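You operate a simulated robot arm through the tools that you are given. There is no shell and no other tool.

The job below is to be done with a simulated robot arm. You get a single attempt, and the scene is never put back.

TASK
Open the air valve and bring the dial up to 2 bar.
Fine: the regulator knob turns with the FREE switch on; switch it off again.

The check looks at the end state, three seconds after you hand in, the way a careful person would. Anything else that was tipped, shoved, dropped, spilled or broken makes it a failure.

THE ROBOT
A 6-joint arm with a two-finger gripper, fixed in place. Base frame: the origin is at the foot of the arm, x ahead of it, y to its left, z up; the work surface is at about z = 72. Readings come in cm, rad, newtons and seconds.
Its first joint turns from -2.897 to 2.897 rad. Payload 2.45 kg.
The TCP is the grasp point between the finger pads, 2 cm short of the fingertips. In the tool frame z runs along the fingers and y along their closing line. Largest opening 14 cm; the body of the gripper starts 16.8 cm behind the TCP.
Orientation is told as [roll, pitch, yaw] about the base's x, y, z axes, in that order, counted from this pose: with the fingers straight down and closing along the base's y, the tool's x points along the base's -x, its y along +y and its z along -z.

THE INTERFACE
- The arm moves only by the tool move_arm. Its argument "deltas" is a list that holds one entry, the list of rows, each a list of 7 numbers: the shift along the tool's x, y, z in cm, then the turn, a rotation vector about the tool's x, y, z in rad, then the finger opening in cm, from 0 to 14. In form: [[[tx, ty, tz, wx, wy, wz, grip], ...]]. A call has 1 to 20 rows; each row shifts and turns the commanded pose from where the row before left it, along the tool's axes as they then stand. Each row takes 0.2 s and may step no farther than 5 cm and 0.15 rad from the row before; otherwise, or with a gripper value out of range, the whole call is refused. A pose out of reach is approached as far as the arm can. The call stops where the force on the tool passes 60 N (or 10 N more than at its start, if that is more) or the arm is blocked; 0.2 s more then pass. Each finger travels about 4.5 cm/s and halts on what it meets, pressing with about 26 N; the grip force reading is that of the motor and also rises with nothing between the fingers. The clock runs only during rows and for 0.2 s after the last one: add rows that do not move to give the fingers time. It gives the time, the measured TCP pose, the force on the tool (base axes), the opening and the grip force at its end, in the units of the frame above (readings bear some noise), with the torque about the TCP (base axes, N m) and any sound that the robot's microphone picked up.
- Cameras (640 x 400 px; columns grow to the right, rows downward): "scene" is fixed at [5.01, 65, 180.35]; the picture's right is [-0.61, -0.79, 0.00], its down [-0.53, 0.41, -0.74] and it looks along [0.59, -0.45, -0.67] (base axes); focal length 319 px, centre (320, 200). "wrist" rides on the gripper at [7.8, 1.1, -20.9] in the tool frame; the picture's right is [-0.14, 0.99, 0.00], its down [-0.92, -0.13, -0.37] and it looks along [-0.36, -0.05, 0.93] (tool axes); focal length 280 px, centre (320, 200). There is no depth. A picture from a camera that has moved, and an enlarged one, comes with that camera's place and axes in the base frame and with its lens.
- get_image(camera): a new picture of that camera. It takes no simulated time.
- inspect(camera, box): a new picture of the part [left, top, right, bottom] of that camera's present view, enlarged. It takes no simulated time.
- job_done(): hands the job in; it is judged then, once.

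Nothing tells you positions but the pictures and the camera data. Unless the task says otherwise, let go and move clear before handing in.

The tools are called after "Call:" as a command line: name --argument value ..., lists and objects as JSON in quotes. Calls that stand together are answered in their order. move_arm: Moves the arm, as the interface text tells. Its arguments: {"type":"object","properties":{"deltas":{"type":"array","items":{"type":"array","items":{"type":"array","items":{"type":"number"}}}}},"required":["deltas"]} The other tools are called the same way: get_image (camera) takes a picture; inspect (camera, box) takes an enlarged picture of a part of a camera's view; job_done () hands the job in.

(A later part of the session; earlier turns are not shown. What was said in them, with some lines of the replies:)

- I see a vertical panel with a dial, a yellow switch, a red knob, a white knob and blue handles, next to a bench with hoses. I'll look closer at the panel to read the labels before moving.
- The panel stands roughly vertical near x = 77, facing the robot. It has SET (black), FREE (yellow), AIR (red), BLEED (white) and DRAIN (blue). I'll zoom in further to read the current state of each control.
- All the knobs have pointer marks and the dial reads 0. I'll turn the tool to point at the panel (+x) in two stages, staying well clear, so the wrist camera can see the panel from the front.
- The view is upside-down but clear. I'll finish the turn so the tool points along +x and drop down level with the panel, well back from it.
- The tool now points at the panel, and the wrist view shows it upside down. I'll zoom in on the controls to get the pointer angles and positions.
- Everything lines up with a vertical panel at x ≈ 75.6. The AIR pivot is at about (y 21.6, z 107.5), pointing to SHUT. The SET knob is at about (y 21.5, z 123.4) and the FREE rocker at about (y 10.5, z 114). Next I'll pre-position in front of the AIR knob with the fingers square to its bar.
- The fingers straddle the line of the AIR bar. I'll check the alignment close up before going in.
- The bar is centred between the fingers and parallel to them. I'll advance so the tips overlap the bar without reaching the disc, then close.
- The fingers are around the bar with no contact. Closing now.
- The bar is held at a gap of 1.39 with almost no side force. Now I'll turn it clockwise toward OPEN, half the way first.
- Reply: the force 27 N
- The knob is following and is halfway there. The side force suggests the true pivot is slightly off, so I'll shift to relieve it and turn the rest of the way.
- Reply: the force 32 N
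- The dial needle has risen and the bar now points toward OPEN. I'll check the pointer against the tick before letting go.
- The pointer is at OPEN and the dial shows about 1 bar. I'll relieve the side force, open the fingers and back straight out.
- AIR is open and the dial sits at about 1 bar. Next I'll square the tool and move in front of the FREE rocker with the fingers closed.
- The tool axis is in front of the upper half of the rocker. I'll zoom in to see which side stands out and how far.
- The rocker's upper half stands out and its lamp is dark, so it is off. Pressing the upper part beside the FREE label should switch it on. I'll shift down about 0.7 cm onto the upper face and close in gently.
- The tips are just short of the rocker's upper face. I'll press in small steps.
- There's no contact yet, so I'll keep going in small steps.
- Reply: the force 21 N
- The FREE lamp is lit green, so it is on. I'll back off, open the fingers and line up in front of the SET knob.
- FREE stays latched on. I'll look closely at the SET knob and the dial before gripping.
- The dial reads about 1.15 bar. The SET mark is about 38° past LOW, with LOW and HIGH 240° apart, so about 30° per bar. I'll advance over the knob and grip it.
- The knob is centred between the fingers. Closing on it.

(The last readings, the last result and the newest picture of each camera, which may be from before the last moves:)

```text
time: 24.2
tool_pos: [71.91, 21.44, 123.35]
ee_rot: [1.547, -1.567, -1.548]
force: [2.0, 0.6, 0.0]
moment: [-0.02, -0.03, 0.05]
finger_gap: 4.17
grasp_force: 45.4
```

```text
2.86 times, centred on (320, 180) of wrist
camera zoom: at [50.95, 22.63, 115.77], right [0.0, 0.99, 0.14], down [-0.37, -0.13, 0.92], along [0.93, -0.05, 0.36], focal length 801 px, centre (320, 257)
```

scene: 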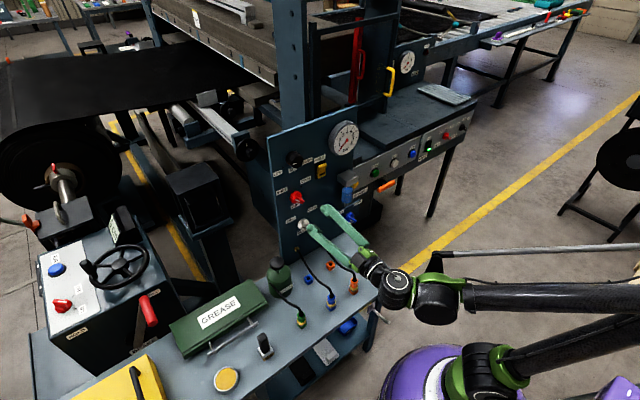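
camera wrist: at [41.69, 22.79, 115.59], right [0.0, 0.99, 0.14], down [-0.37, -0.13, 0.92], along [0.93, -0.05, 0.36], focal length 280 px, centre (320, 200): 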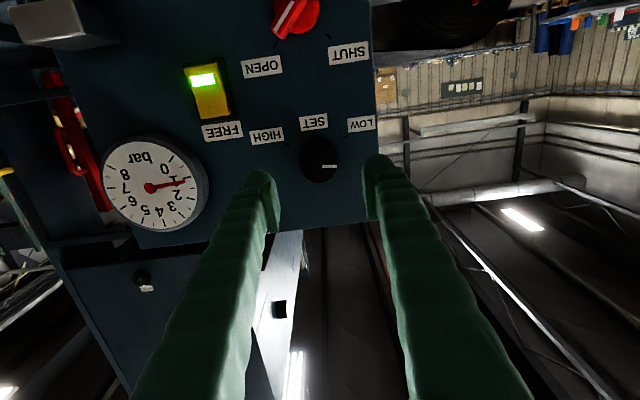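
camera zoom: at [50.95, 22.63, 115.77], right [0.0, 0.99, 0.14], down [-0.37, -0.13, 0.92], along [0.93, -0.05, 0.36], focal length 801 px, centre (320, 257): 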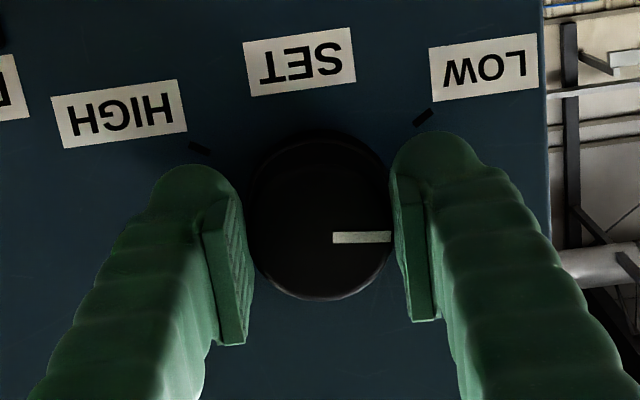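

The knob is gripped at a gap of 4.17 with negligible side force. I'll turn clockwise about 0.3 rad first, then read the dial.

Call:
move_arm --deltas '[[[0, 0, 0, 0, 0, 0.1, 3], [0, 0, 0, 0, 0, 0.1, 3], [0, 0, 0, 0, 0, 0.1, 3], [0, 0, 0, 0, 0, 0, 3], [0, 0, 0, 0, 0, 0, 3]]]'

Call:
inspect --camera "scene" --box '[320, 110, 370, 160]'

Call:
get_image --camera "wrist"

```text
time: 25.4
tool_pos: [71.93, 21.37, 123.4]
ee_rot: [1.571, -1.27, -1.572]
force: [-0.6, 2.0, 0.5]
moment: [-0.03, -0.02, 0.04]
finger_gap: 4.18
grasp_force: 44.1
```

```text
8.00 times, centred on (345, 135) of scene
camera zoom: at [5.01, 65.0, 180.35], right [-0.61, -0.79, 0.0], down [-0.53, 0.41, -0.74], along [0.59, -0.45, -0.67], focal length 2551 px, centre (120, 720)
```

zoom: 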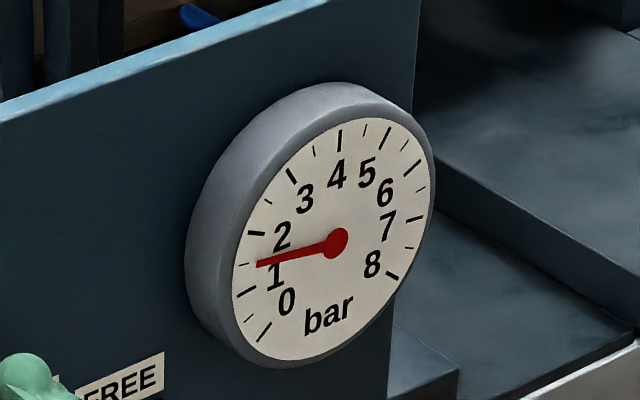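

```text
taken
camera wrist: at [50.95, 24.9, 116.45], right [0.0, 0.9, 0.43], down [-0.37, -0.4, 0.84], along [0.93, -0.16, 0.33], focal length 280 px, centre (320, 200)
```

wrist: 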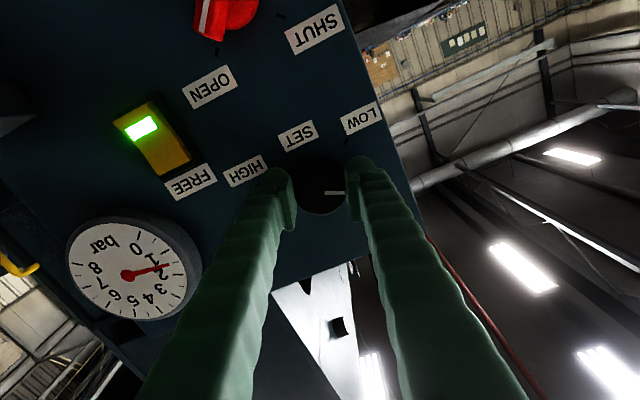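

The dial is up to about 1.45 bar. I'll wait a second to see whether the needle is still moving.

Call:
move_arm --deltas '[[[0, 0, 0, 0, 0, 0, 3], [0, 0, 0, 0, 0, 0, 3], [0, 0, 0, 0, 0, 0, 3], [0, 0, 0, 0, 0, 0, 3], [0, 0, 0, 0, 0, 0, 3]]]'

Call:
inspect --camera "scene" --box '[320, 110, 370, 160]'

Call:
inspect --camera "wrist" --box '[60, 210, 200, 330]'

Call:
inspect --camera "wrist" --box '[260, 110, 400, 250]'

```text
time: 26.6
tool_pos: [71.83, 21.51, 123.4]
ee_rot: [1.571, -1.268, -1.571]
force: [-2.3, 3.0, 0.8]
moment: [0.03, 0.0, 0.03]
finger_gap: 4.2
grasp_force: 45.3
```

```text
8.00 times, centred on (345, 135) of scene
camera zoom: at [5.01, 65.0, 180.35], right [-0.61, -0.79, 0.0], down [-0.53, 0.41, -0.74], along [0.59, -0.45, -0.67], focal length 2551 px, centre (120, 720)
```

zoom: 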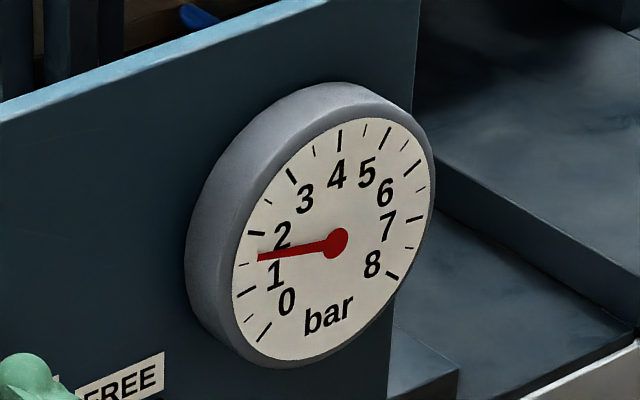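

```text
3.33 times, centred on (130, 270) of wrist
camera zoom: at [50.95, 24.9, 116.45], right [0.0, 0.9, 0.43], down [-0.37, -0.4, 0.84], along [0.93, -0.16, 0.33], focal length 935 px, centre (953, -33)
```

zoom: 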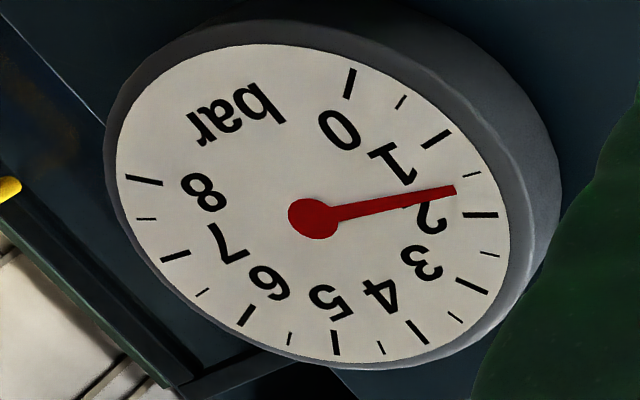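

```text
2.86 times, centred on (330, 180) of wrist
camera zoom: at [50.95, 24.9, 116.45], right [0.0, 0.9, 0.43], down [-0.37, -0.4, 0.84], along [0.93, -0.16, 0.33], focal length 801 px, centre (291, 257)
```

zoom: 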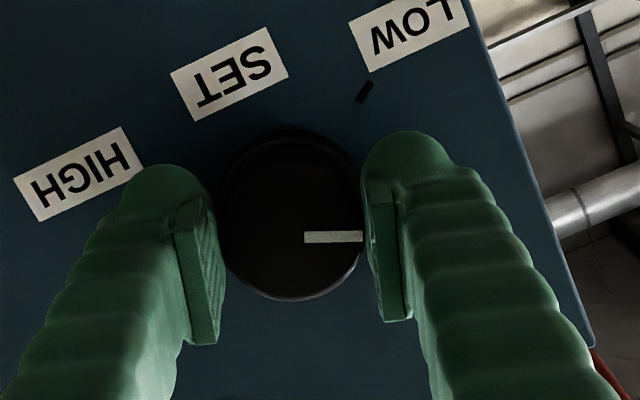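

The needle lags and now reads about 1.65 bar. I'll wait a bit more to confirm it has settled.

Call:
move_arm --deltas '[[[0, 0, 0, 0, 0, 0, 3], [0, 0, 0, 0, 0, 0, 3], [0, 0, 0, 0, 0, 0, 3], [0, 0, 0, 0, 0, 0, 3], [0, 0, 0, 0, 0, 0, 3], [0, 0, 0, 0, 0, 0, 3], [0, 0, 0, 0, 0, 0, 3], [0, 0, 0, 0, 0, 0, 3]]]'

Call:
inspect --camera "wrist" --box '[60, 210, 200, 330]'

Call:
inspect --camera "scene" --box '[330, 115, 365, 155]'

```text
time: 28.4
tool_pos: [71.82, 21.53, 123.46]
ee_rot: [1.571, -1.271, -1.573]
force: [-2.2, 4.8, -0.5]
moment: [0.0, 0.05, 0.06]
finger_gap: 4.17
grasp_force: 45.1
```

```text
3.33 times, centred on (130, 270) of wrist
camera zoom: at [50.95, 24.9, 116.45], right [0.0, 0.9, 0.43], down [-0.37, -0.4, 0.84], along [0.93, -0.16, 0.33], focal length 935 px, centre (953, -33)
```

zoom: 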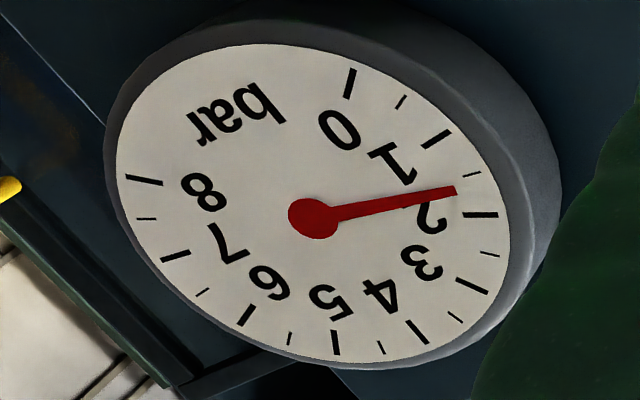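

```text
10.00 times, centred on (348, 135) of scene
camera zoom: at [5.01, 65.0, 180.35], right [-0.61, -0.79, 0.0], down [-0.53, 0.41, -0.74], along [0.59, -0.45, -0.67], focal length 3189 px, centre (45, 850)
```

zoom: 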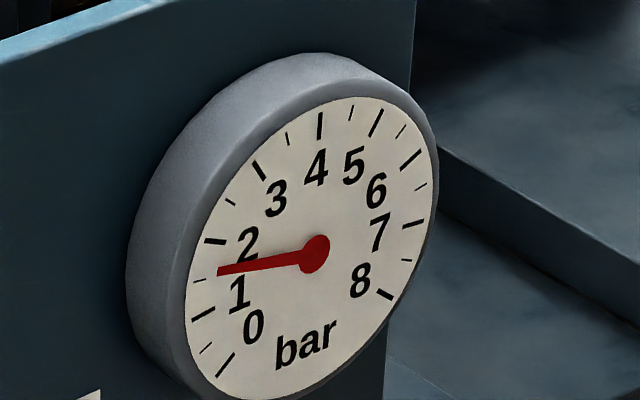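

It has settled at about 1.66 bar, so 0.3 rad gave about 0.5 bar. I'll turn about 0.18 rad more and read again.

Call:
move_arm --deltas '[[[0, 0, 0, 0, 0, 0.09, 3], [0, 0, 0, 0, 0, 0.09, 3], [0, 0, 0, 0, 0, 0, 3], [0, 0, 0, 0, 0, 0, 3], [0, 0, 0, 0, 0, 0, 3], [0, 0, 0, 0, 0, 0, 3], [0, 0, 0, 0, 0, 0, 3], [0, 0, 0, 0, 0, 0, 3], [0, 0, 0, 0, 0, 0, 3], [0, 0, 0, 0, 0, 0, 3], [0, 0, 0, 0, 0, 0, 3], [0, 0, 0, 0, 0, 0, 3]]]'

Call:
get_image --camera "wrist"

Call:
inspect --camera "scene" --box '[330, 115, 365, 155]'

```text
time: 31.0
tool_pos: [71.82, 21.53, 123.44]
ee_rot: [1.572, -1.09, -1.57]
force: [2.3, 6.3, 6.6]
moment: [-0.04, -0.11, 0.07]
finger_gap: 4.19
grasp_force: 45.1
```

```text
taken
camera wrist: at [50.94, 26.14, 117.16], right [0.0, 0.81, 0.58], down [-0.37, -0.54, 0.76], along [0.93, -0.21, 0.3], focal length 280 px, centre (320, 200)
```

wrist: 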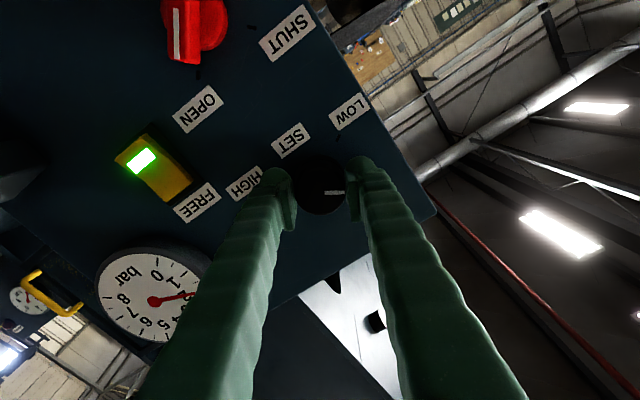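

```text
10.00 times, centred on (348, 135) of scene
camera zoom: at [5.01, 65.0, 180.35], right [-0.61, -0.79, 0.0], down [-0.53, 0.41, -0.74], along [0.59, -0.45, -0.67], focal length 3189 px, centre (45, 850)
```

zoom: 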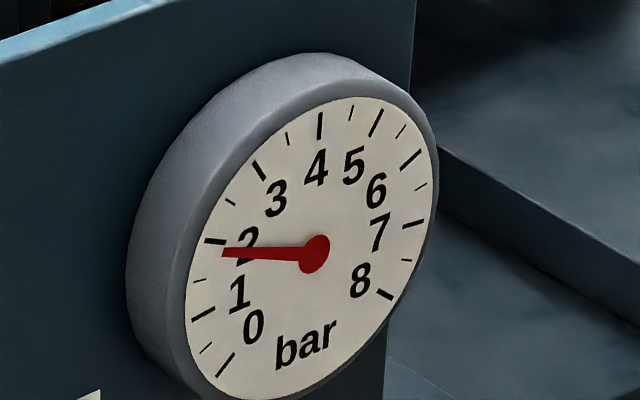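

The dial now reads about 1.92–1.95 bar. I'll cross-check from the wrist view before the last small turn.

Call:
inspect --camera "wrist" --box '[90, 230, 230, 350]'

Call:
inspect --camera "scene" --box '[330, 125, 355, 150]'

```text
3.33 times, centred on (160, 290) of wrist
camera zoom: at [50.94, 26.14, 117.16], right [0.0, 0.81, 0.58], down [-0.37, -0.54, 0.76], along [0.93, -0.21, 0.3], focal length 935 px, centre (853, -100)
```

zoom: 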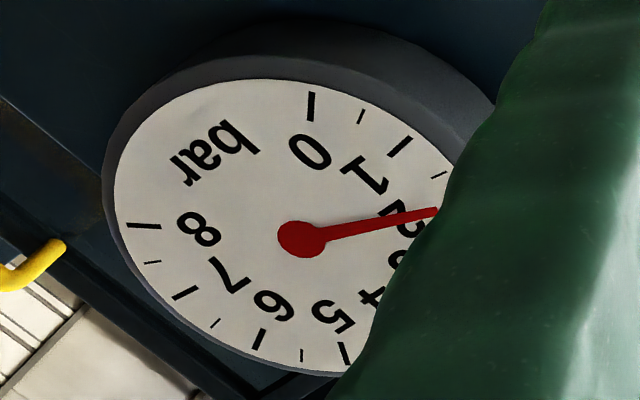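

```text
16.00 times, centred on (342, 138) of scene
camera zoom: at [5.01, 65.0, 180.35], right [-0.61, -0.79, 0.0], down [-0.53, 0.41, -0.74], along [0.59, -0.45, -0.67], focal length 5102 px, centre (-40, 1200)
```

zoom: 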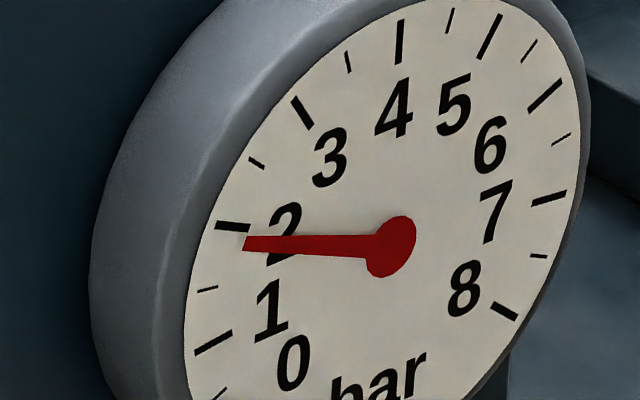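

Both views agree on about 1.93 bar. A small final turn of 0.04 rad, then I'll wait for it to settle.

Call:
move_arm --deltas '[[[0, 0, 0, 0, 0, 0.04, 3], [0, 0, 0, 0, 0, 0, 3], [0, 0, 0, 0, 0, 0, 3], [0, 0, 0, 0, 0, 0, 3], [0, 0, 0, 0, 0, 0, 3], [0, 0, 0, 0, 0, 0, 3], [0, 0, 0, 0, 0, 0, 3], [0, 0, 0, 0, 0, 0, 3], [0, 0, 0, 0, 0, 0, 3], [0, 0, 0, 0, 0, 0, 3], [0, 0, 0, 0, 0, 0, 3], [0, 0, 0, 0, 0, 0, 3]]]'

Call:
inspect --camera "scene" --box '[330, 125, 355, 150]'

Call:
inspect --camera "scene" --box '[325, 115, 365, 155]'

```text
time: 33.6
tool_pos: [71.76, 21.49, 123.41]
ee_rot: [1.57, -1.049, -1.574]
force: [6.3, 9.1, 16.8]
moment: [-0.01, -0.19, 0.13]
finger_gap: 4.16
grasp_force: 44.6
```

```text
16.00 times, centred on (342, 138) of scene
camera zoom: at [5.01, 65.0, 180.35], right [-0.61, -0.79, 0.0], down [-0.53, 0.41, -0.74], along [0.59, -0.45, -0.67], focal length 5102 px, centre (-40, 1200)
```

zoom: 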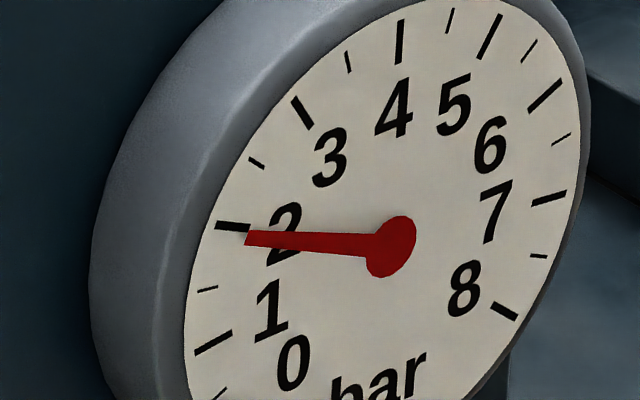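

```text
10.00 times, centred on (345, 135) of scene
camera zoom: at [5.01, 65.0, 180.35], right [-0.61, -0.79, 0.0], down [-0.53, 0.41, -0.74], along [0.59, -0.45, -0.67], focal length 3189 px, centre (70, 850)
```

zoom: 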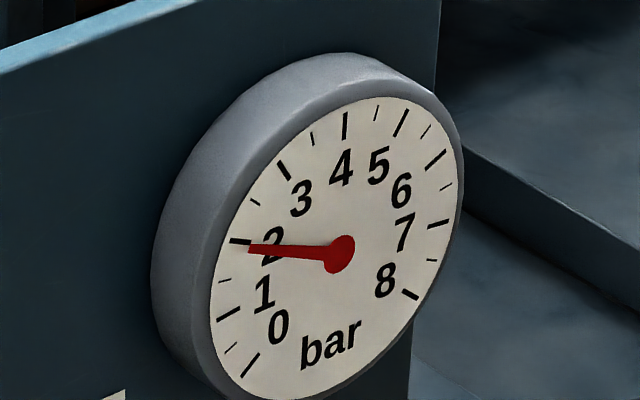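

The dial reads about 1.98–2.0 bar. I'll relieve the small side load, open the fingers and back straight out.

Call:
move_arm --deltas '[[[-0.07, 0.1, 0, 0, 0, 0, 3], [0, 0, 0, 0, 0, 0, 3]]]'

Call:
move_arm --deltas '[[[0, 0, 0, 0, 0, 0, 5.5], [0, 0, 0, 0, 0, 0, 6.5], [0, 0, 0, 0, 0, 0, 6.5], [0, 0, 0, 0, 0, 0, 6.5]]]'

Call:
inspect --camera "scene" --box '[330, 125, 355, 150]'

Call:
get_image --camera "wrist"

```text
time: 34.2
tool_pos: [71.78, 21.43, 123.47]
ee_rot: [1.569, -1.049, -1.572]
force: [-0.8, 3.6, -8.0]
moment: [-0.01, 0.04, -0.01]
finger_gap: 4.18
grasp_force: 45.0
```

```text
time: 35.2
tool_pos: [71.85, 21.5, 123.4]
ee_rot: [1.569, -1.048, -1.57]
force: [-0.5, -0.2, -1.1]
moment: [-0.04, 0.01, 0.05]
finger_gap: 6.51
grasp_force: 0.0
```

```text
16.00 times, centred on (342, 138) of scene
camera zoom: at [5.01, 65.0, 180.35], right [-0.61, -0.79, 0.0], down [-0.53, 0.41, -0.74], along [0.59, -0.45, -0.67], focal length 5102 px, centre (-40, 1200)
```

zoom: 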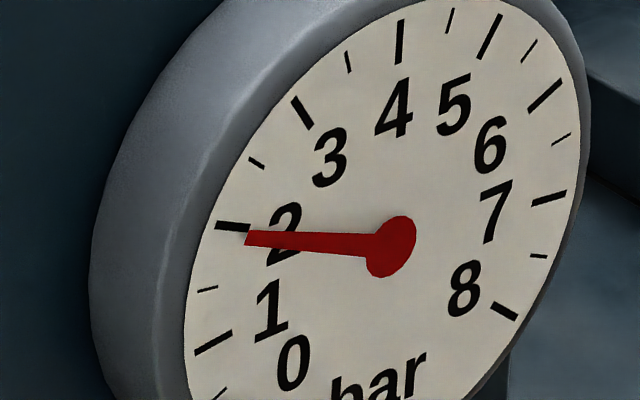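

```text
taken
camera wrist: at [50.94, 26.41, 117.43], right [0.0, 0.79, 0.61], down [-0.37, -0.57, 0.73], along [0.93, -0.23, 0.29], focal length 280 px, centre (320, 200)
```

wrist: 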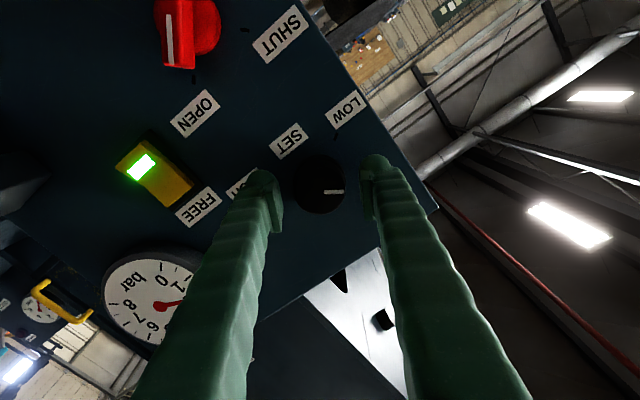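

The reading held after release. I'll back off and square up to get a clean wrist view of the dial before locking.

Call:
move_arm --deltas '[[[0, 0, -2, 0, 0, 0, 6.5], [0, 0, -4, 0, 0, 0, 6.5], [0, 0, -4, 0, 0, 0, 6.5], [0, 0, 0, 0, 0, -0.13, 4], [0, 0, 0, 0, 0, -0.13, 2], [0, 0, 0, 0, 0, -0.13, 0], [0, 0, 0, 0, 0, -0.13, 0], [0, 0, 0, 0, 0, 0, 0], [0, 0, 0, 0, 0, 0, 0]]]'

Call:
get_image --camera "wrist"

Call:
inspect --camera "wrist" --box '[90, 130, 220, 240]'

```text
time: 37.2
tool_pos: [61.79, 21.51, 123.65]
ee_rot: [1.596, -1.568, -1.6]
force: [0.1, -0.5, -0.5]
moment: [-0.01, 0.03, -0.04]
finger_gap: 0.0
grasp_force: 26.1
```

```text
taken
camera wrist: at [40.97, 22.66, 115.9], right [0.0, 0.99, 0.14], down [-0.37, -0.13, 0.92], along [0.93, -0.05, 0.36], focal length 280 px, centre (320, 200)
```

wrist: 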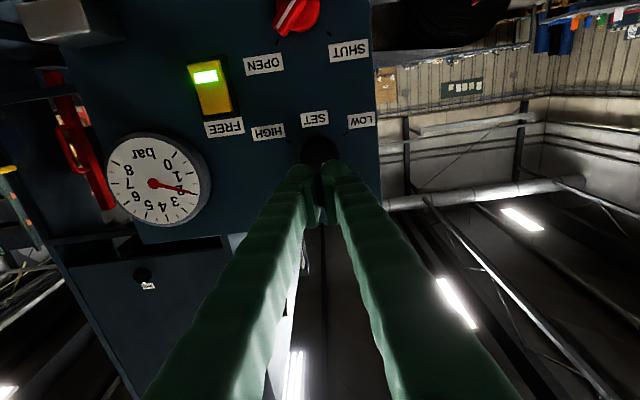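

```text
3.64 times, centred on (155, 185) of wrist
camera zoom: at [40.97, 22.66, 115.9], right [0.0, 0.99, 0.14], down [-0.37, -0.13, 0.92], along [0.93, -0.05, 0.36], focal length 1020 px, centre (920, 254)
```

zoom: 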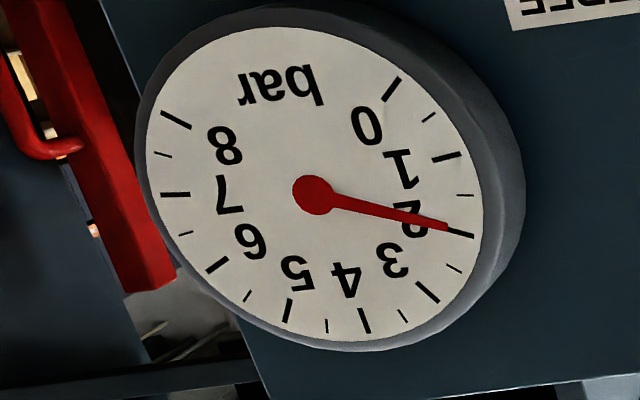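

Careful projection of the ticks puts the 2-bar mark at 25° and the needle at about 23°, so about 1.94 bar. I'll zoom in to confirm before deciding on a small correction.

Call:
inspect --camera "wrist" --box '[135, 155, 215, 215]'

Call:
inspect --camera "scene" --box '[330, 126, 354, 150]'

```text
6.67 times, centred on (175, 185) of wrist
camera zoom: at [40.97, 22.66, 115.9], right [0.0, 0.99, 0.14], down [-0.37, -0.13, 0.92], along [0.93, -0.05, 0.36], focal length 1869 px, centre (1287, 300)
```

zoom: 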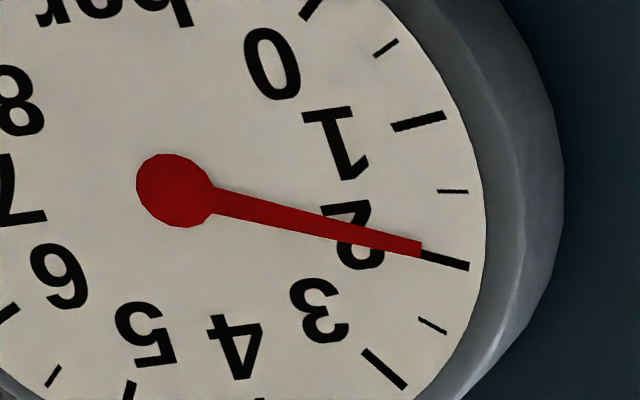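

```text
16.00 times, centred on (342, 138) of scene
camera zoom: at [5.01, 65.0, 180.35], right [-0.61, -0.79, 0.0], down [-0.53, 0.41, -0.74], along [0.59, -0.45, -0.67], focal length 5102 px, centre (-32, 1192)
```

zoom: 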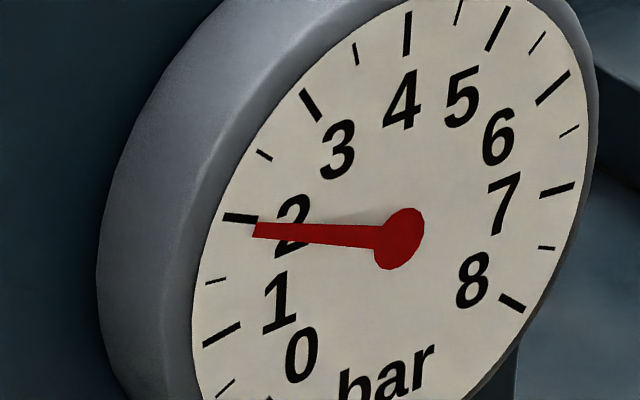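

The needle is a hair below 2, at about 1.93 bar. FREE is still on, so I'll re-grip SET and nudge it a little more.

Call:
move_arm --deltas '[[[0, 0, 0, 0, 0, 0, 4], [0, 0, 0, 0, 0, 0, 7], [0, 0, 0, 0, 0, 0, 7], [0, 0, 0, 0, 0, 0, 7], [0.05, 0, 3, 0, 0, 0, 7], [0, 0, 3, 0, 0, 0, 7], [0, 0, 2.6, 0, 0, 0, 7], [0, 0, 1.4, 0, 0, 0, 7], [0, 0, 0, 0, 0, 0, 3], [0, 0, 0, 0, 0, 0, 3], [0, 0, 0, 0, 0, 0, 3], [0, 0, 0, 0, 0, 0, 3]]]'

Call:
inspect --camera "scene" --box '[330, 126, 354, 150]'

Call:
get_image --camera "wrist"

```text
time: 39.8
tool_pos: [71.85, 21.5, 123.57]
ee_rot: [1.497, -1.568, -1.496]
force: [2.2, -4.2, -1.6]
moment: [0.02, 0.03, -0.06]
finger_gap: 4.23
grasp_force: 45.0
```

```text
16.00 times, centred on (342, 138) of scene
camera zoom: at [5.01, 65.0, 180.35], right [-0.61, -0.79, 0.0], down [-0.53, 0.41, -0.74], along [0.59, -0.45, -0.67], focal length 5102 px, centre (-32, 1192)
```

zoom: 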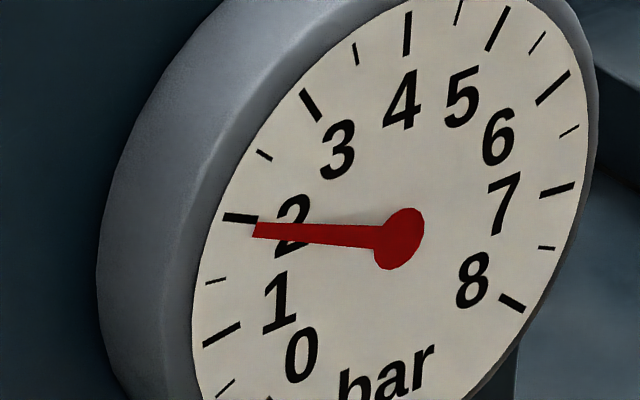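

```text
taken
camera wrist: at [50.95, 22.64, 115.81], right [0.0, 0.99, 0.14], down [-0.37, -0.13, 0.92], along [0.93, -0.05, 0.36], focal length 280 px, centre (320, 200)
```

wrist: 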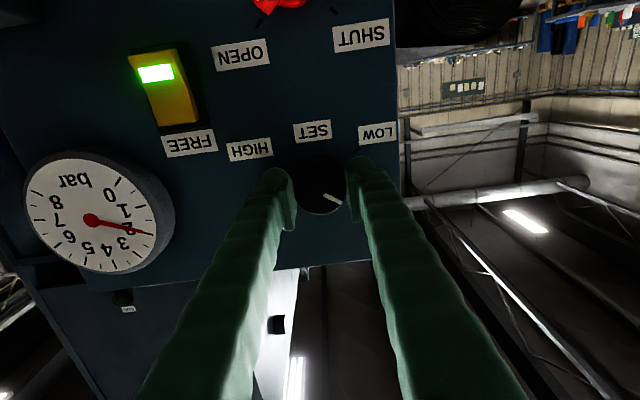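

Re-gripped with the dial unchanged. I'll nudge clockwise 0.045 rad and wait for it to settle.

Call:
move_arm --deltas '[[[0, 0, 0, 0, 0, 0.045, 3], [0, 0, 0, 0, 0, 0, 3], [0, 0, 0, 0, 0, 0, 3], [0, 0, 0, 0, 0, 0, 3], [0, 0, 0, 0, 0, 0, 3], [0, 0, 0, 0, 0, 0, 3], [0, 0, 0, 0, 0, 0, 3], [0, 0, 0, 0, 0, 0, 3], [0, 0, 0, 0, 0, 0, 3], [0, 0, 0, 0, 0, 0, 3], [0, 0, 0, 0, 0, 0, 3], [0, 0, 0, 0, 0, 0, 3]]]'

Call:
inspect --camera "scene" --box '[330, 126, 354, 150]'

Call:
inspect --camera "wrist" --box '[20, 145, 180, 275]'

```text
time: 42.4
tool_pos: [71.76, 21.48, 123.5]
ee_rot: [1.567, -1.523, -1.57]
force: [1.9, -4.6, -1.6]
moment: [-0.01, -0.03, -0.07]
finger_gap: 4.18
grasp_force: 44.5
```

```text
16.00 times, centred on (342, 138) of scene
camera zoom: at [5.01, 65.0, 180.35], right [-0.61, -0.79, 0.0], down [-0.53, 0.41, -0.74], along [0.59, -0.45, -0.67], focal length 5102 px, centre (-32, 1192)
```

zoom: 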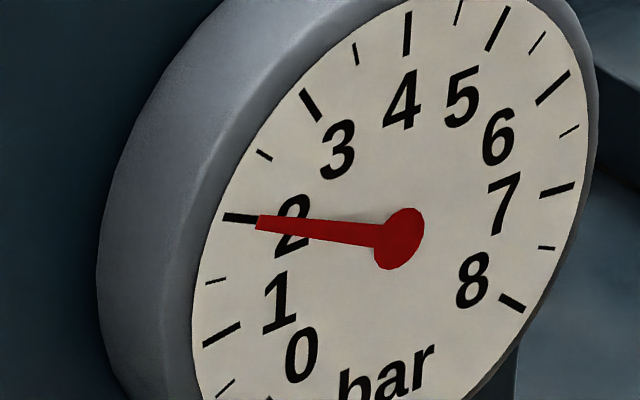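

```text
3.08 times, centred on (100, 210) of wrist
camera zoom: at [50.94, 22.99, 115.87], right [0.0, 0.98, 0.18], down [-0.37, -0.17, 0.91], along [0.93, -0.07, 0.36], focal length 863 px, centre (997, 169)
```

zoom: 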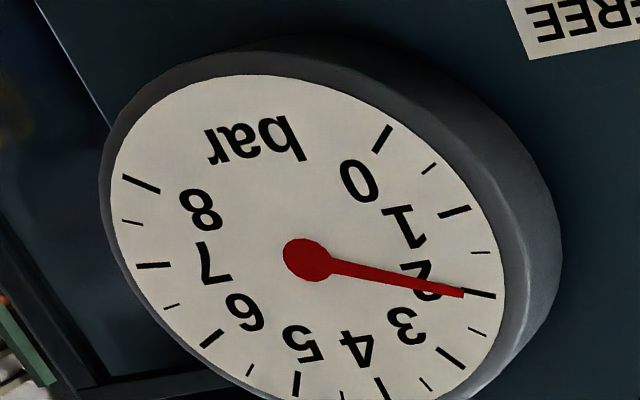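

The needle now points at the 2 mark, with the computed angle at 25.1° against 25° for 2 bar. I'll release and back out.

Call:
move_arm --deltas '[[[0, 0, 0, 0, 0, 0, 5.5], [0, 0, 0, 0, 0, 0, 6.5], [0, 0, 0, 0, 0, 0, 6.5], [0, 0, 0, 0, 0, 0, 6.5], [0, 0, -2, 0, 0, 0, 6.5], [0, 0, -4, 0, 0, 0, 6.5], [0, 0, -4, 0, 0, 0, 6.5], [0, 0, 0, 0, 0, -0.045, 4], [0, 0, 0, 0, 0, 0, 2], [0, 0, 0, 0, 0, 0, 0], [0, 0, 0, 0, 0, 0, 0], [0, 0, 0, 0, 0, 0, 0], [0, 0, 0, 0, 0, 0, 0]]]'

Call:
inspect --camera "scene" --box '[330, 126, 354, 150]'

Call:
inspect --camera "wrist" --box '[135, 155, 215, 215]'

Call:
get_image --camera "wrist"

```text
time: 45.2
tool_pos: [61.83, 21.46, 123.42]
ee_rot: [1.59, -1.569, -1.591]
force: [0.0, -0.2, -0.9]
moment: [0.03, -0.03, -0.03]
finger_gap: 0.0
grasp_force: 25.7
```

```text
16.00 times, centred on (342, 138) of scene
camera zoom: at [5.01, 65.0, 180.35], right [-0.61, -0.79, 0.0], down [-0.53, 0.41, -0.74], along [0.59, -0.45, -0.67], focal length 5102 px, centre (-32, 1192)
```

zoom: 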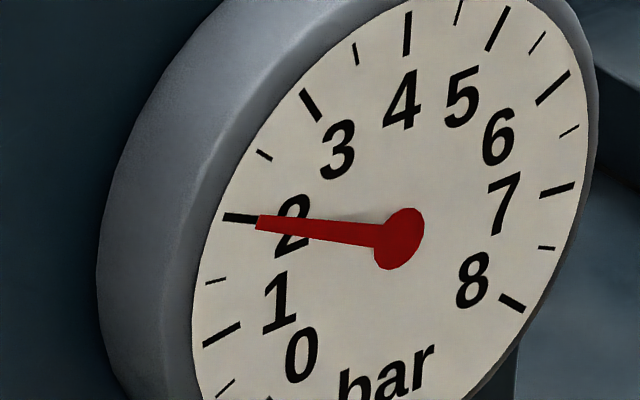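

```text
6.67 times, centred on (175, 185) of wrist
camera zoom: at [40.99, 22.73, 115.75], right [0.0, 0.99, 0.14], down [-0.37, -0.13, 0.92], along [0.93, -0.05, 0.36], focal length 1869 px, centre (1287, 300)
```

zoom: 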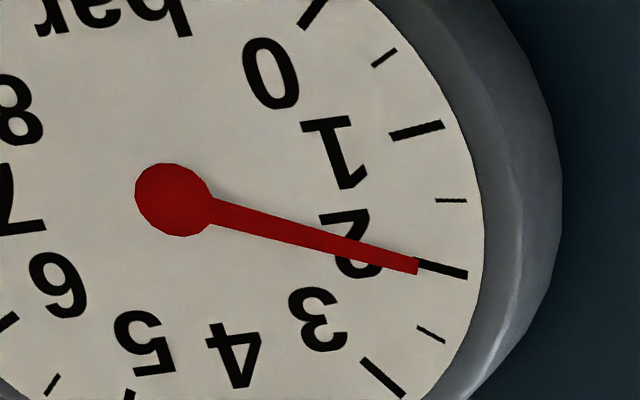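

```text
taken
camera wrist: at [40.99, 22.73, 115.75], right [0.0, 0.99, 0.14], down [-0.37, -0.13, 0.92], along [0.93, -0.05, 0.36], focal length 280 px, centre (320, 200)
```

wrist: 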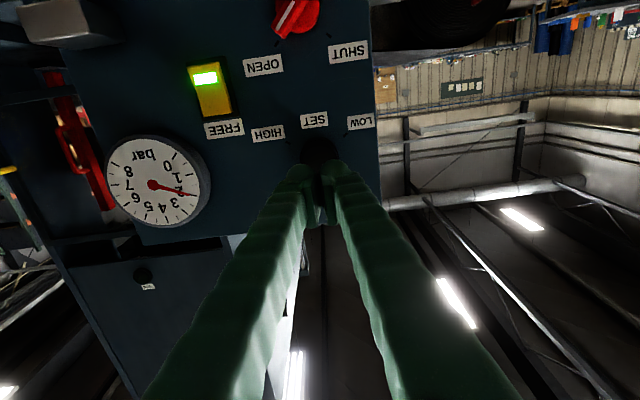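

Both views now give 25.0°, which is 2.0 bar. Next I'll move closed fingers in front of the lower half of the FREE rocker to switch it off.

Call:
move_arm --deltas '[[[2.6, -2.76, 0, 0, 0, 0, 0], [2.6, -2.76, 0, 0, 0, 0, 0], [2.6, -2.76, 0, 0, 0, 0, 0], [2.7, -2.76, 0, 0, 0, 0, 0], [0, 0, 0, 0, 0, 0, 0]]]'

Call:
get_image --camera "wrist"

Call:
inspect --camera "wrist" --box '[260, 70, 390, 200]'

Call:
inspect --camera "scene" --box '[280, 130, 390, 230]'

```text
time: 46.4
tool_pos: [61.86, 10.65, 112.95]
ee_rot: [1.589, -1.568, -1.591]
force: [-0.4, -0.3, 0.3]
moment: [-0.01, 0.01, 0.01]
finger_gap: 0.0
grasp_force: 26.3
```

```text
taken
camera wrist: at [40.89, 11.73, 105.25], right [0.0, 0.99, 0.14], down [-0.37, -0.13, 0.92], along [0.93, -0.05, 0.36], focal length 280 px, centre (320, 200)
```

wrist: 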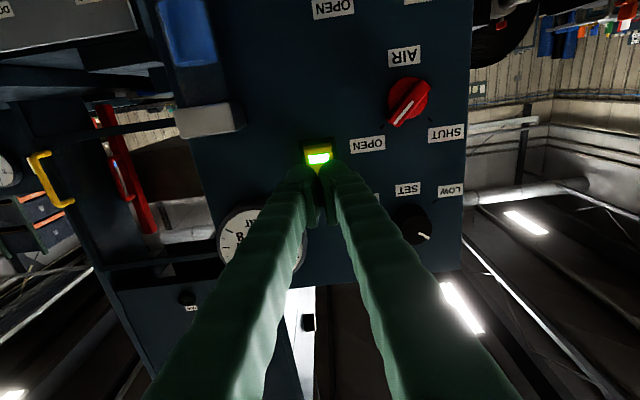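

```text
3.08 times, centred on (325, 135) of wrist
camera zoom: at [40.89, 11.73, 105.25], right [0.0, 0.99, 0.14], down [-0.37, -0.13, 0.92], along [0.93, -0.05, 0.36], focal length 863 px, centre (305, 400)
```

zoom: 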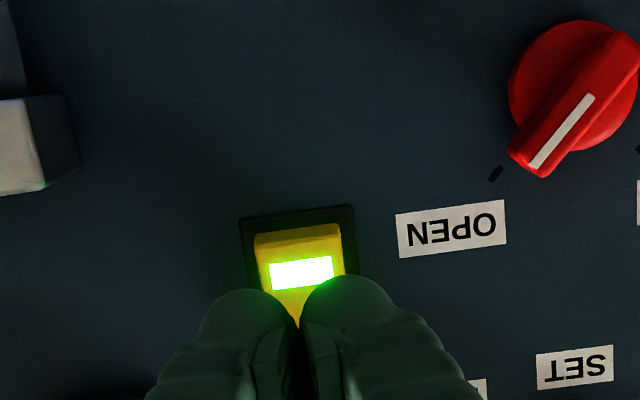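

```text
4.00 times, centred on (335, 180) of scene
camera zoom: at [5.01, 65.0, 180.35], right [-0.61, -0.79, 0.0], down [-0.53, 0.41, -0.74], along [0.59, -0.45, -0.67], focal length 1276 px, centre (260, 280)
```

zoom: 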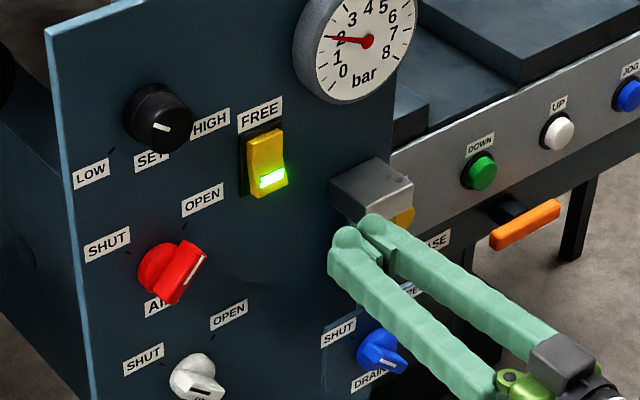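

The tool axis is aimed at the lamp area on the lower half. I'll go slightly lower for leverage, approach, and press in small steps as before.

Call:
move_arm --deltas '[[[0.4, 0, 3, 0, 0, 0, 0], [0, 0, 3, 0, 0, 0, 0], [0, 0, 2.6, 0, 0, 0, 0], [0, 0, 1.0, 0, 0, 0, 0], [0, 0, 0, 0, 0, 0, 0]]]'

Call:
inspect --camera "scene" --box '[280, 130, 390, 230]'

Call:
inspect --camera "wrist" --box '[250, 80, 390, 220]'

```text
time: 47.6
tool_pos: [71.37, 10.45, 112.52]
ee_rot: [1.564, -1.569, -1.564]
force: [-0.5, 0.6, 0.1]
moment: [0.01, -0.01, -0.01]
finger_gap: 0.0
grasp_force: 26.2
```

```text
4.00 times, centred on (335, 180) of scene
camera zoom: at [5.01, 65.0, 180.35], right [-0.61, -0.79, 0.0], down [-0.53, 0.41, -0.74], along [0.59, -0.45, -0.67], focal length 1276 px, centre (260, 280)
```

zoom: 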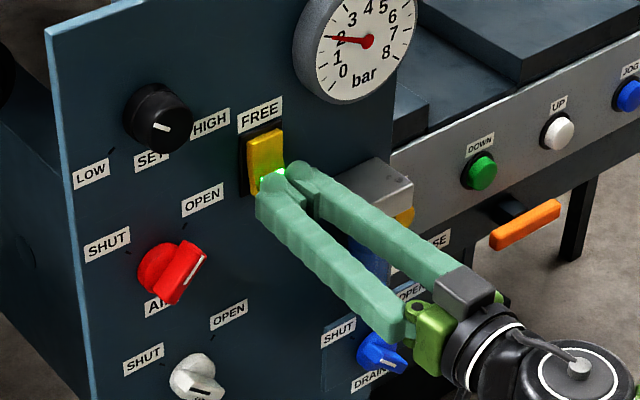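

```text
2.86 times, centred on (320, 150) of wrist
camera zoom: at [50.51, 11.67, 104.86], right [0.0, 0.99, 0.14], down [-0.37, -0.13, 0.92], along [0.93, -0.05, 0.36], focal length 801 px, centre (320, 343)
```

zoom: 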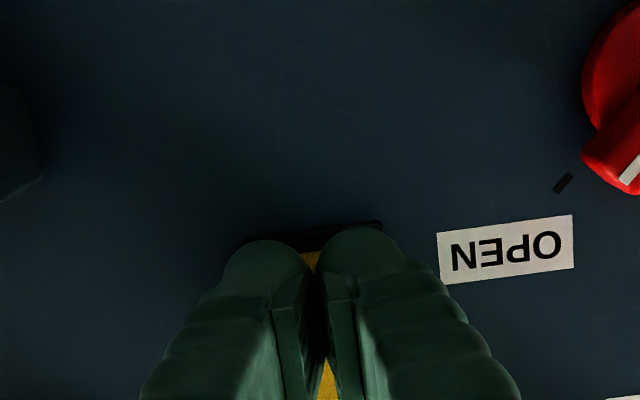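

Call:
move_arm --deltas '[[[0, 0, 0.3, 0, 0, 0, 0], [0, 0, 0.3, 0, 0, 0, 0]]]'

Call:
move_arm --deltas '[[[0, 0, 0.25, 0, 0, 0, 0], [0, 0, 0.2, 0, 0, 0, 0]]]'

Call:
inspect --camera "scene" --box '[280, 130, 390, 230]'

Call:
inspect --camera "wrist" --box '[250, 80, 390, 220]'

```text
time: 48.2
tool_pos: [72.03, 10.52, 112.5]
ee_rot: [1.579, -1.569, -1.579]
force: [-1.3, -0.3, -0.8]
moment: [0.0, 0.02, -0.04]
finger_gap: 0.59
grasp_force: 29.0
```

```text
time: 48.8
tool_pos: [72.52, 10.41, 112.62]
ee_rot: [1.627, -1.568, -1.629]
force: [-3.9, -1.0, -1.0]
moment: [0.01, -0.03, -0.02]
finger_gap: 0.6
grasp_force: 29.7
```

```text
4.00 times, centred on (335, 180) of scene
camera zoom: at [5.01, 65.0, 180.35], right [-0.61, -0.79, 0.0], down [-0.53, 0.41, -0.74], along [0.59, -0.45, -0.67], focal length 1276 px, centre (260, 280)
```

zoom: 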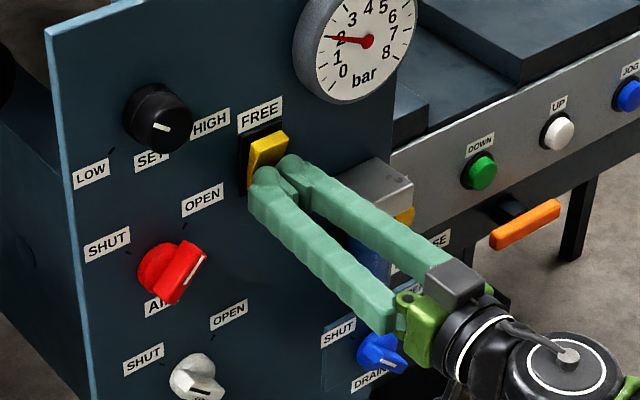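

```text
2.86 times, centred on (320, 150) of wrist
camera zoom: at [51.58, 11.66, 104.89], right [0.0, 0.99, 0.14], down [-0.37, -0.13, 0.92], along [0.93, -0.05, 0.37], focal length 801 px, centre (320, 343)
```

zoom: 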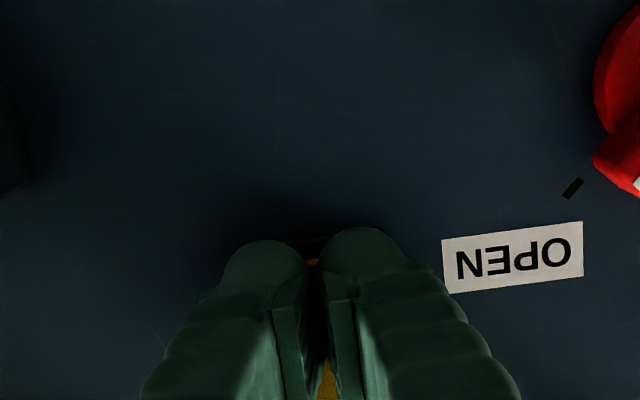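

The rocker's upper half stands out again and the glow is gone. I'll back straight out and check.

Call:
move_arm --deltas '[[[0, 0, -2, 0, 0, 0, 0], [0, 0, -4, 0, 0, 0, 0], [0, 0, -4, 0, 0, 0, 0], [0, 0, -4, 0, 0, 0, 0], [0, 4, -4, 0, 0, 0, 0], [0, 4, -4, 0, 0, 0, 0], [0, 0, 0, 0, 0, 0, 0]]]'

Call:
get_image --camera "wrist"

Call:
get_image --camera "scene"

Call:
inspect --camera "scene" --box '[260, 110, 380, 250]'

Call:
inspect --camera "scene" --box '[330, 126, 354, 150]'

```text
refused: row 5 steps farther than a row can; nothing moved
```

```text
taken
camera wrist: at [51.58, 11.66, 104.89], right [0.0, 0.99, 0.14], down [-0.37, -0.13, 0.92], along [0.93, -0.05, 0.37], focal length 280 px, centre (320, 200)
```

wrist: 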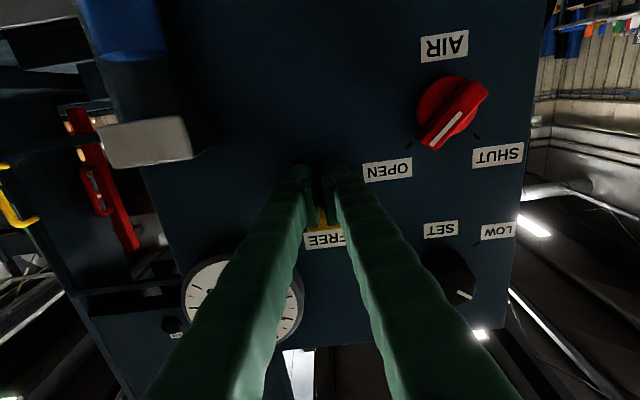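

```text
taken
```

scene: 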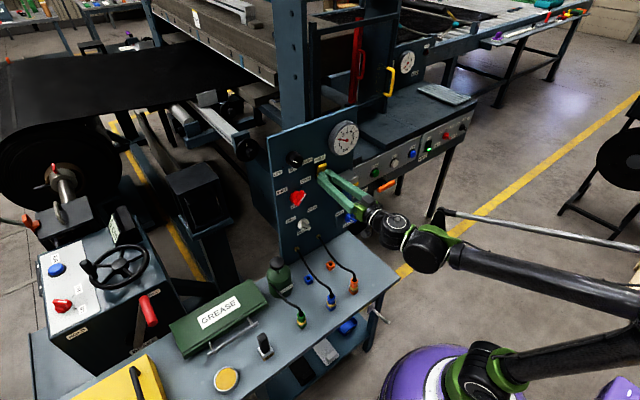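

```text
2.86 times, centred on (320, 180) of scene
camera zoom: at [5.01, 65.0, 180.35], right [-0.61, -0.79, 0.0], down [-0.53, 0.41, -0.74], along [0.59, -0.45, -0.67], focal length 911 px, centre (320, 257)
```

zoom: 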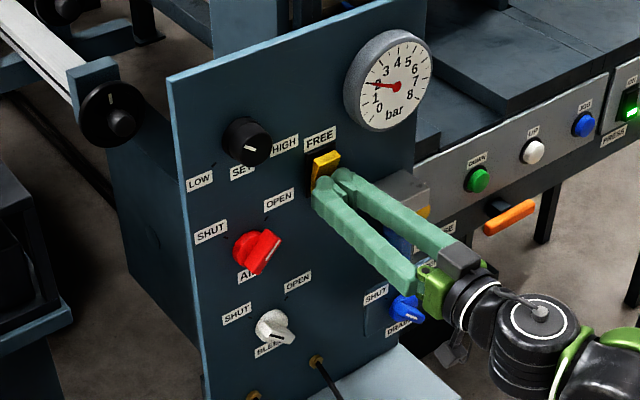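

```text
16.00 times, centred on (342, 138) of scene
camera zoom: at [5.01, 65.0, 180.35], right [-0.61, -0.79, 0.0], down [-0.53, 0.41, -0.74], along [0.59, -0.45, -0.67], focal length 5102 px, centre (-32, 1192)
```

zoom: 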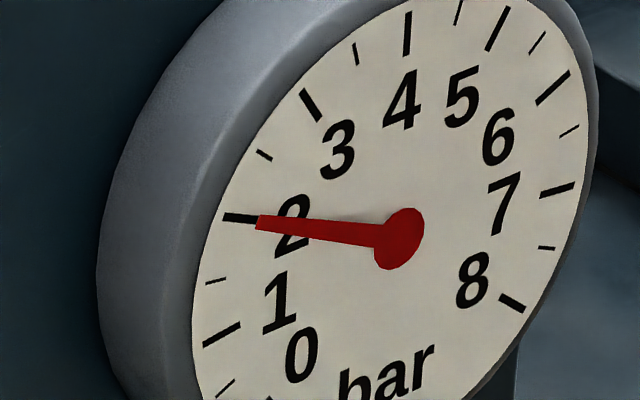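

That call was refused because one row stepped too far, so nothing moved. The dial still reads 2 bar. I'll back straight out with shorter steps.

Call:
move_arm --deltas '[[[0, 0, -2, 0, 0, 0, 0], [0, 0, -4, 0, 0, 0, 0], [0, 0, -4, 0, 0, 0, 0], [0, 0, -4, 0, 0, 0, 0], [0, 0, -4, 0, 0, 0, 0], [0, 0, -3, 0, 0, 0, 0], [0, 0, 0, 0, 0, 0, 0]]]'

Call:
get_image --camera "wrist"

Call:
get_image --camera "scene"

Call:
inspect --camera "scene" --box '[270, 120, 380, 240]'

Call:
inspect --camera "scene" --box '[330, 126, 354, 150]'

```text
time: 50.4
tool_pos: [51.5, 10.49, 112.5]
ee_rot: [1.616, -1.568, -1.616]
force: [0.5, -0.3, -0.7]
moment: [-0.02, 0.0, 0.04]
finger_gap: 0.0
grasp_force: 29.6
```

```text
taken
camera wrist: at [30.59, 11.63, 104.82], right [0.0, 0.99, 0.14], down [-0.37, -0.13, 0.92], along [0.93, -0.05, 0.37], focal length 280 px, centre (320, 200)
```

wrist: 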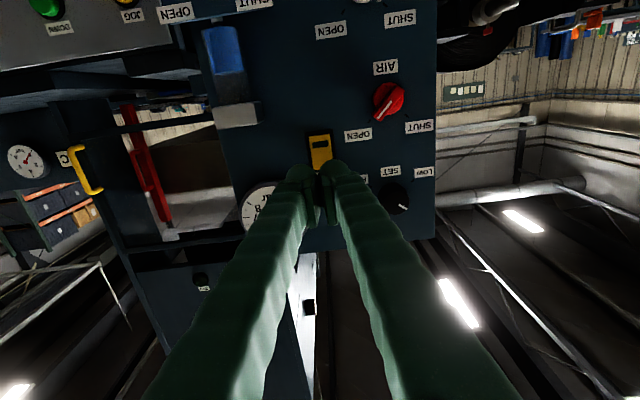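

```text
taken
```

scene: 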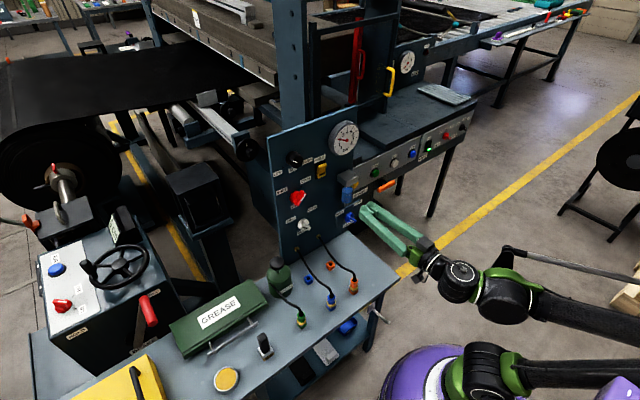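

```text
3.33 times, centred on (325, 180) of scene
camera zoom: at [5.01, 65.0, 180.35], right [-0.61, -0.79, 0.0], down [-0.53, 0.41, -0.74], along [0.59, -0.45, -0.67], focal length 1063 px, centre (303, 267)
```

zoom: 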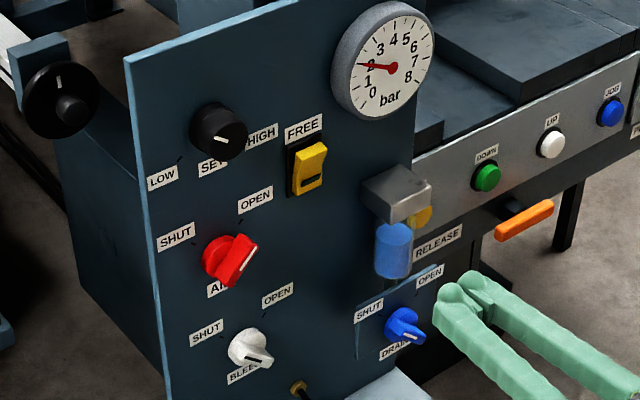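

```text
16.00 times, centred on (342, 138) of scene
camera zoom: at [5.01, 65.0, 180.35], right [-0.61, -0.79, 0.0], down [-0.53, 0.41, -0.74], along [0.59, -0.45, -0.67], focal length 5102 px, centre (-32, 1192)
```

zoom: 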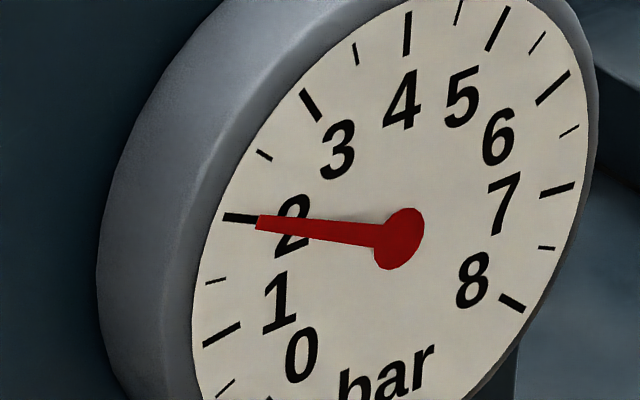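

FREE is off with its lamp dark, and the dial holds at 2 bar. I'll check that the AIR pointer is properly on the OPEN tick and that nothing else has changed.

Call:
inspect --camera "wrist" --box '[340, 50, 440, 150]'

Call:
inspect --camera "scene" --box '[278, 178, 328, 228]'

Call:
inspect --camera "scene" --box '[260, 240, 420, 370]'

```text
4.00 times, centred on (390, 100) of wrist
camera zoom: at [30.59, 11.63, 104.82], right [0.0, 0.99, 0.14], down [-0.37, -0.13, 0.92], along [0.93, -0.05, 0.37], focal length 1122 px, centre (40, 600)
```

zoom: 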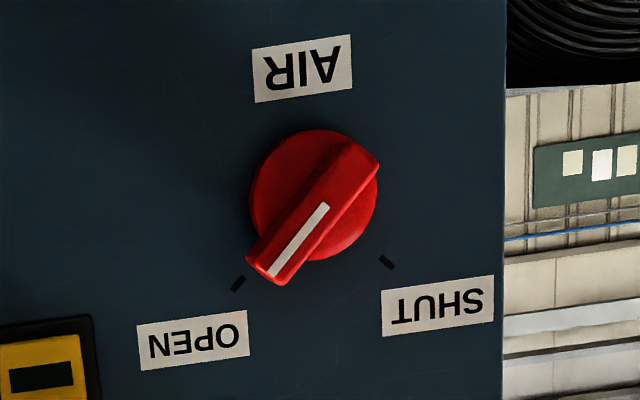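

```text
8.00 times, centred on (303, 203) of scene
camera zoom: at [5.01, 65.0, 180.35], right [-0.61, -0.79, 0.0], down [-0.53, 0.41, -0.74], along [0.59, -0.45, -0.67], focal length 2551 px, centre (456, 176)
```

zoom: 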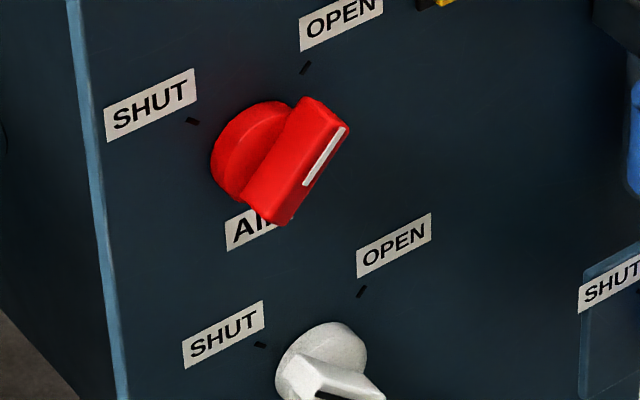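

```text
3.08 times, centred on (340, 305) of scene
camera zoom: at [5.01, 65.0, 180.35], right [-0.61, -0.79, 0.0], down [-0.53, 0.41, -0.74], along [0.59, -0.45, -0.67], focal length 981 px, centre (258, -123)
```

zoom: 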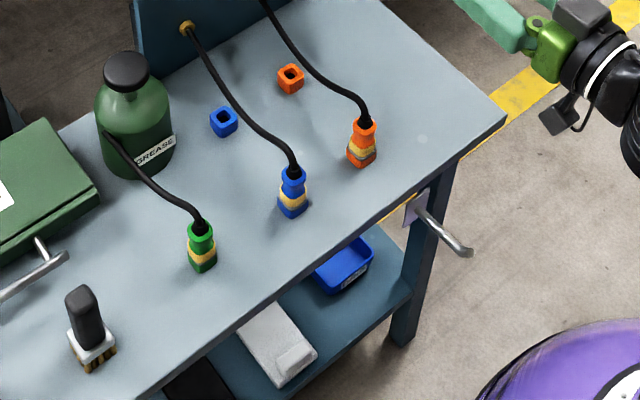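

The AIR pointer works out at about 135.7°, on the OPEN tick at 135°. FREE is off, the dial holds at 2 bar, and BLEED, DRAIN and the bench items are untouched. The arm is clear, so I'm handing in.

Call:
job_done

```text
The job is handed in.
```

I handed the job in with the air valve open and the dial at 2 bar. The FREE switch is off again. I haven't seen the check's result.

- **Air valve:** The red AIR knob was turned from SHUT to OPEN, and its pointer sits on the OPEN mark to within about a degree.
- **Dial:** I turned SET up in small steps with FREE on, letting the needle settle each time. The first setting came out at about 1.93 bar, so I gripped the knob again and nudged it to 2.0. It held there after I let go and after FREE was switched off.
- **FREE switch:** It was pressed on for the adjustment and then pressed off, and its lamp is dark.
- **Everything else:** BLEED, DRAIN, the hoses and the bench items look unchanged in the last pictures. The arm was backed about 20 cm off the panel before handing in.
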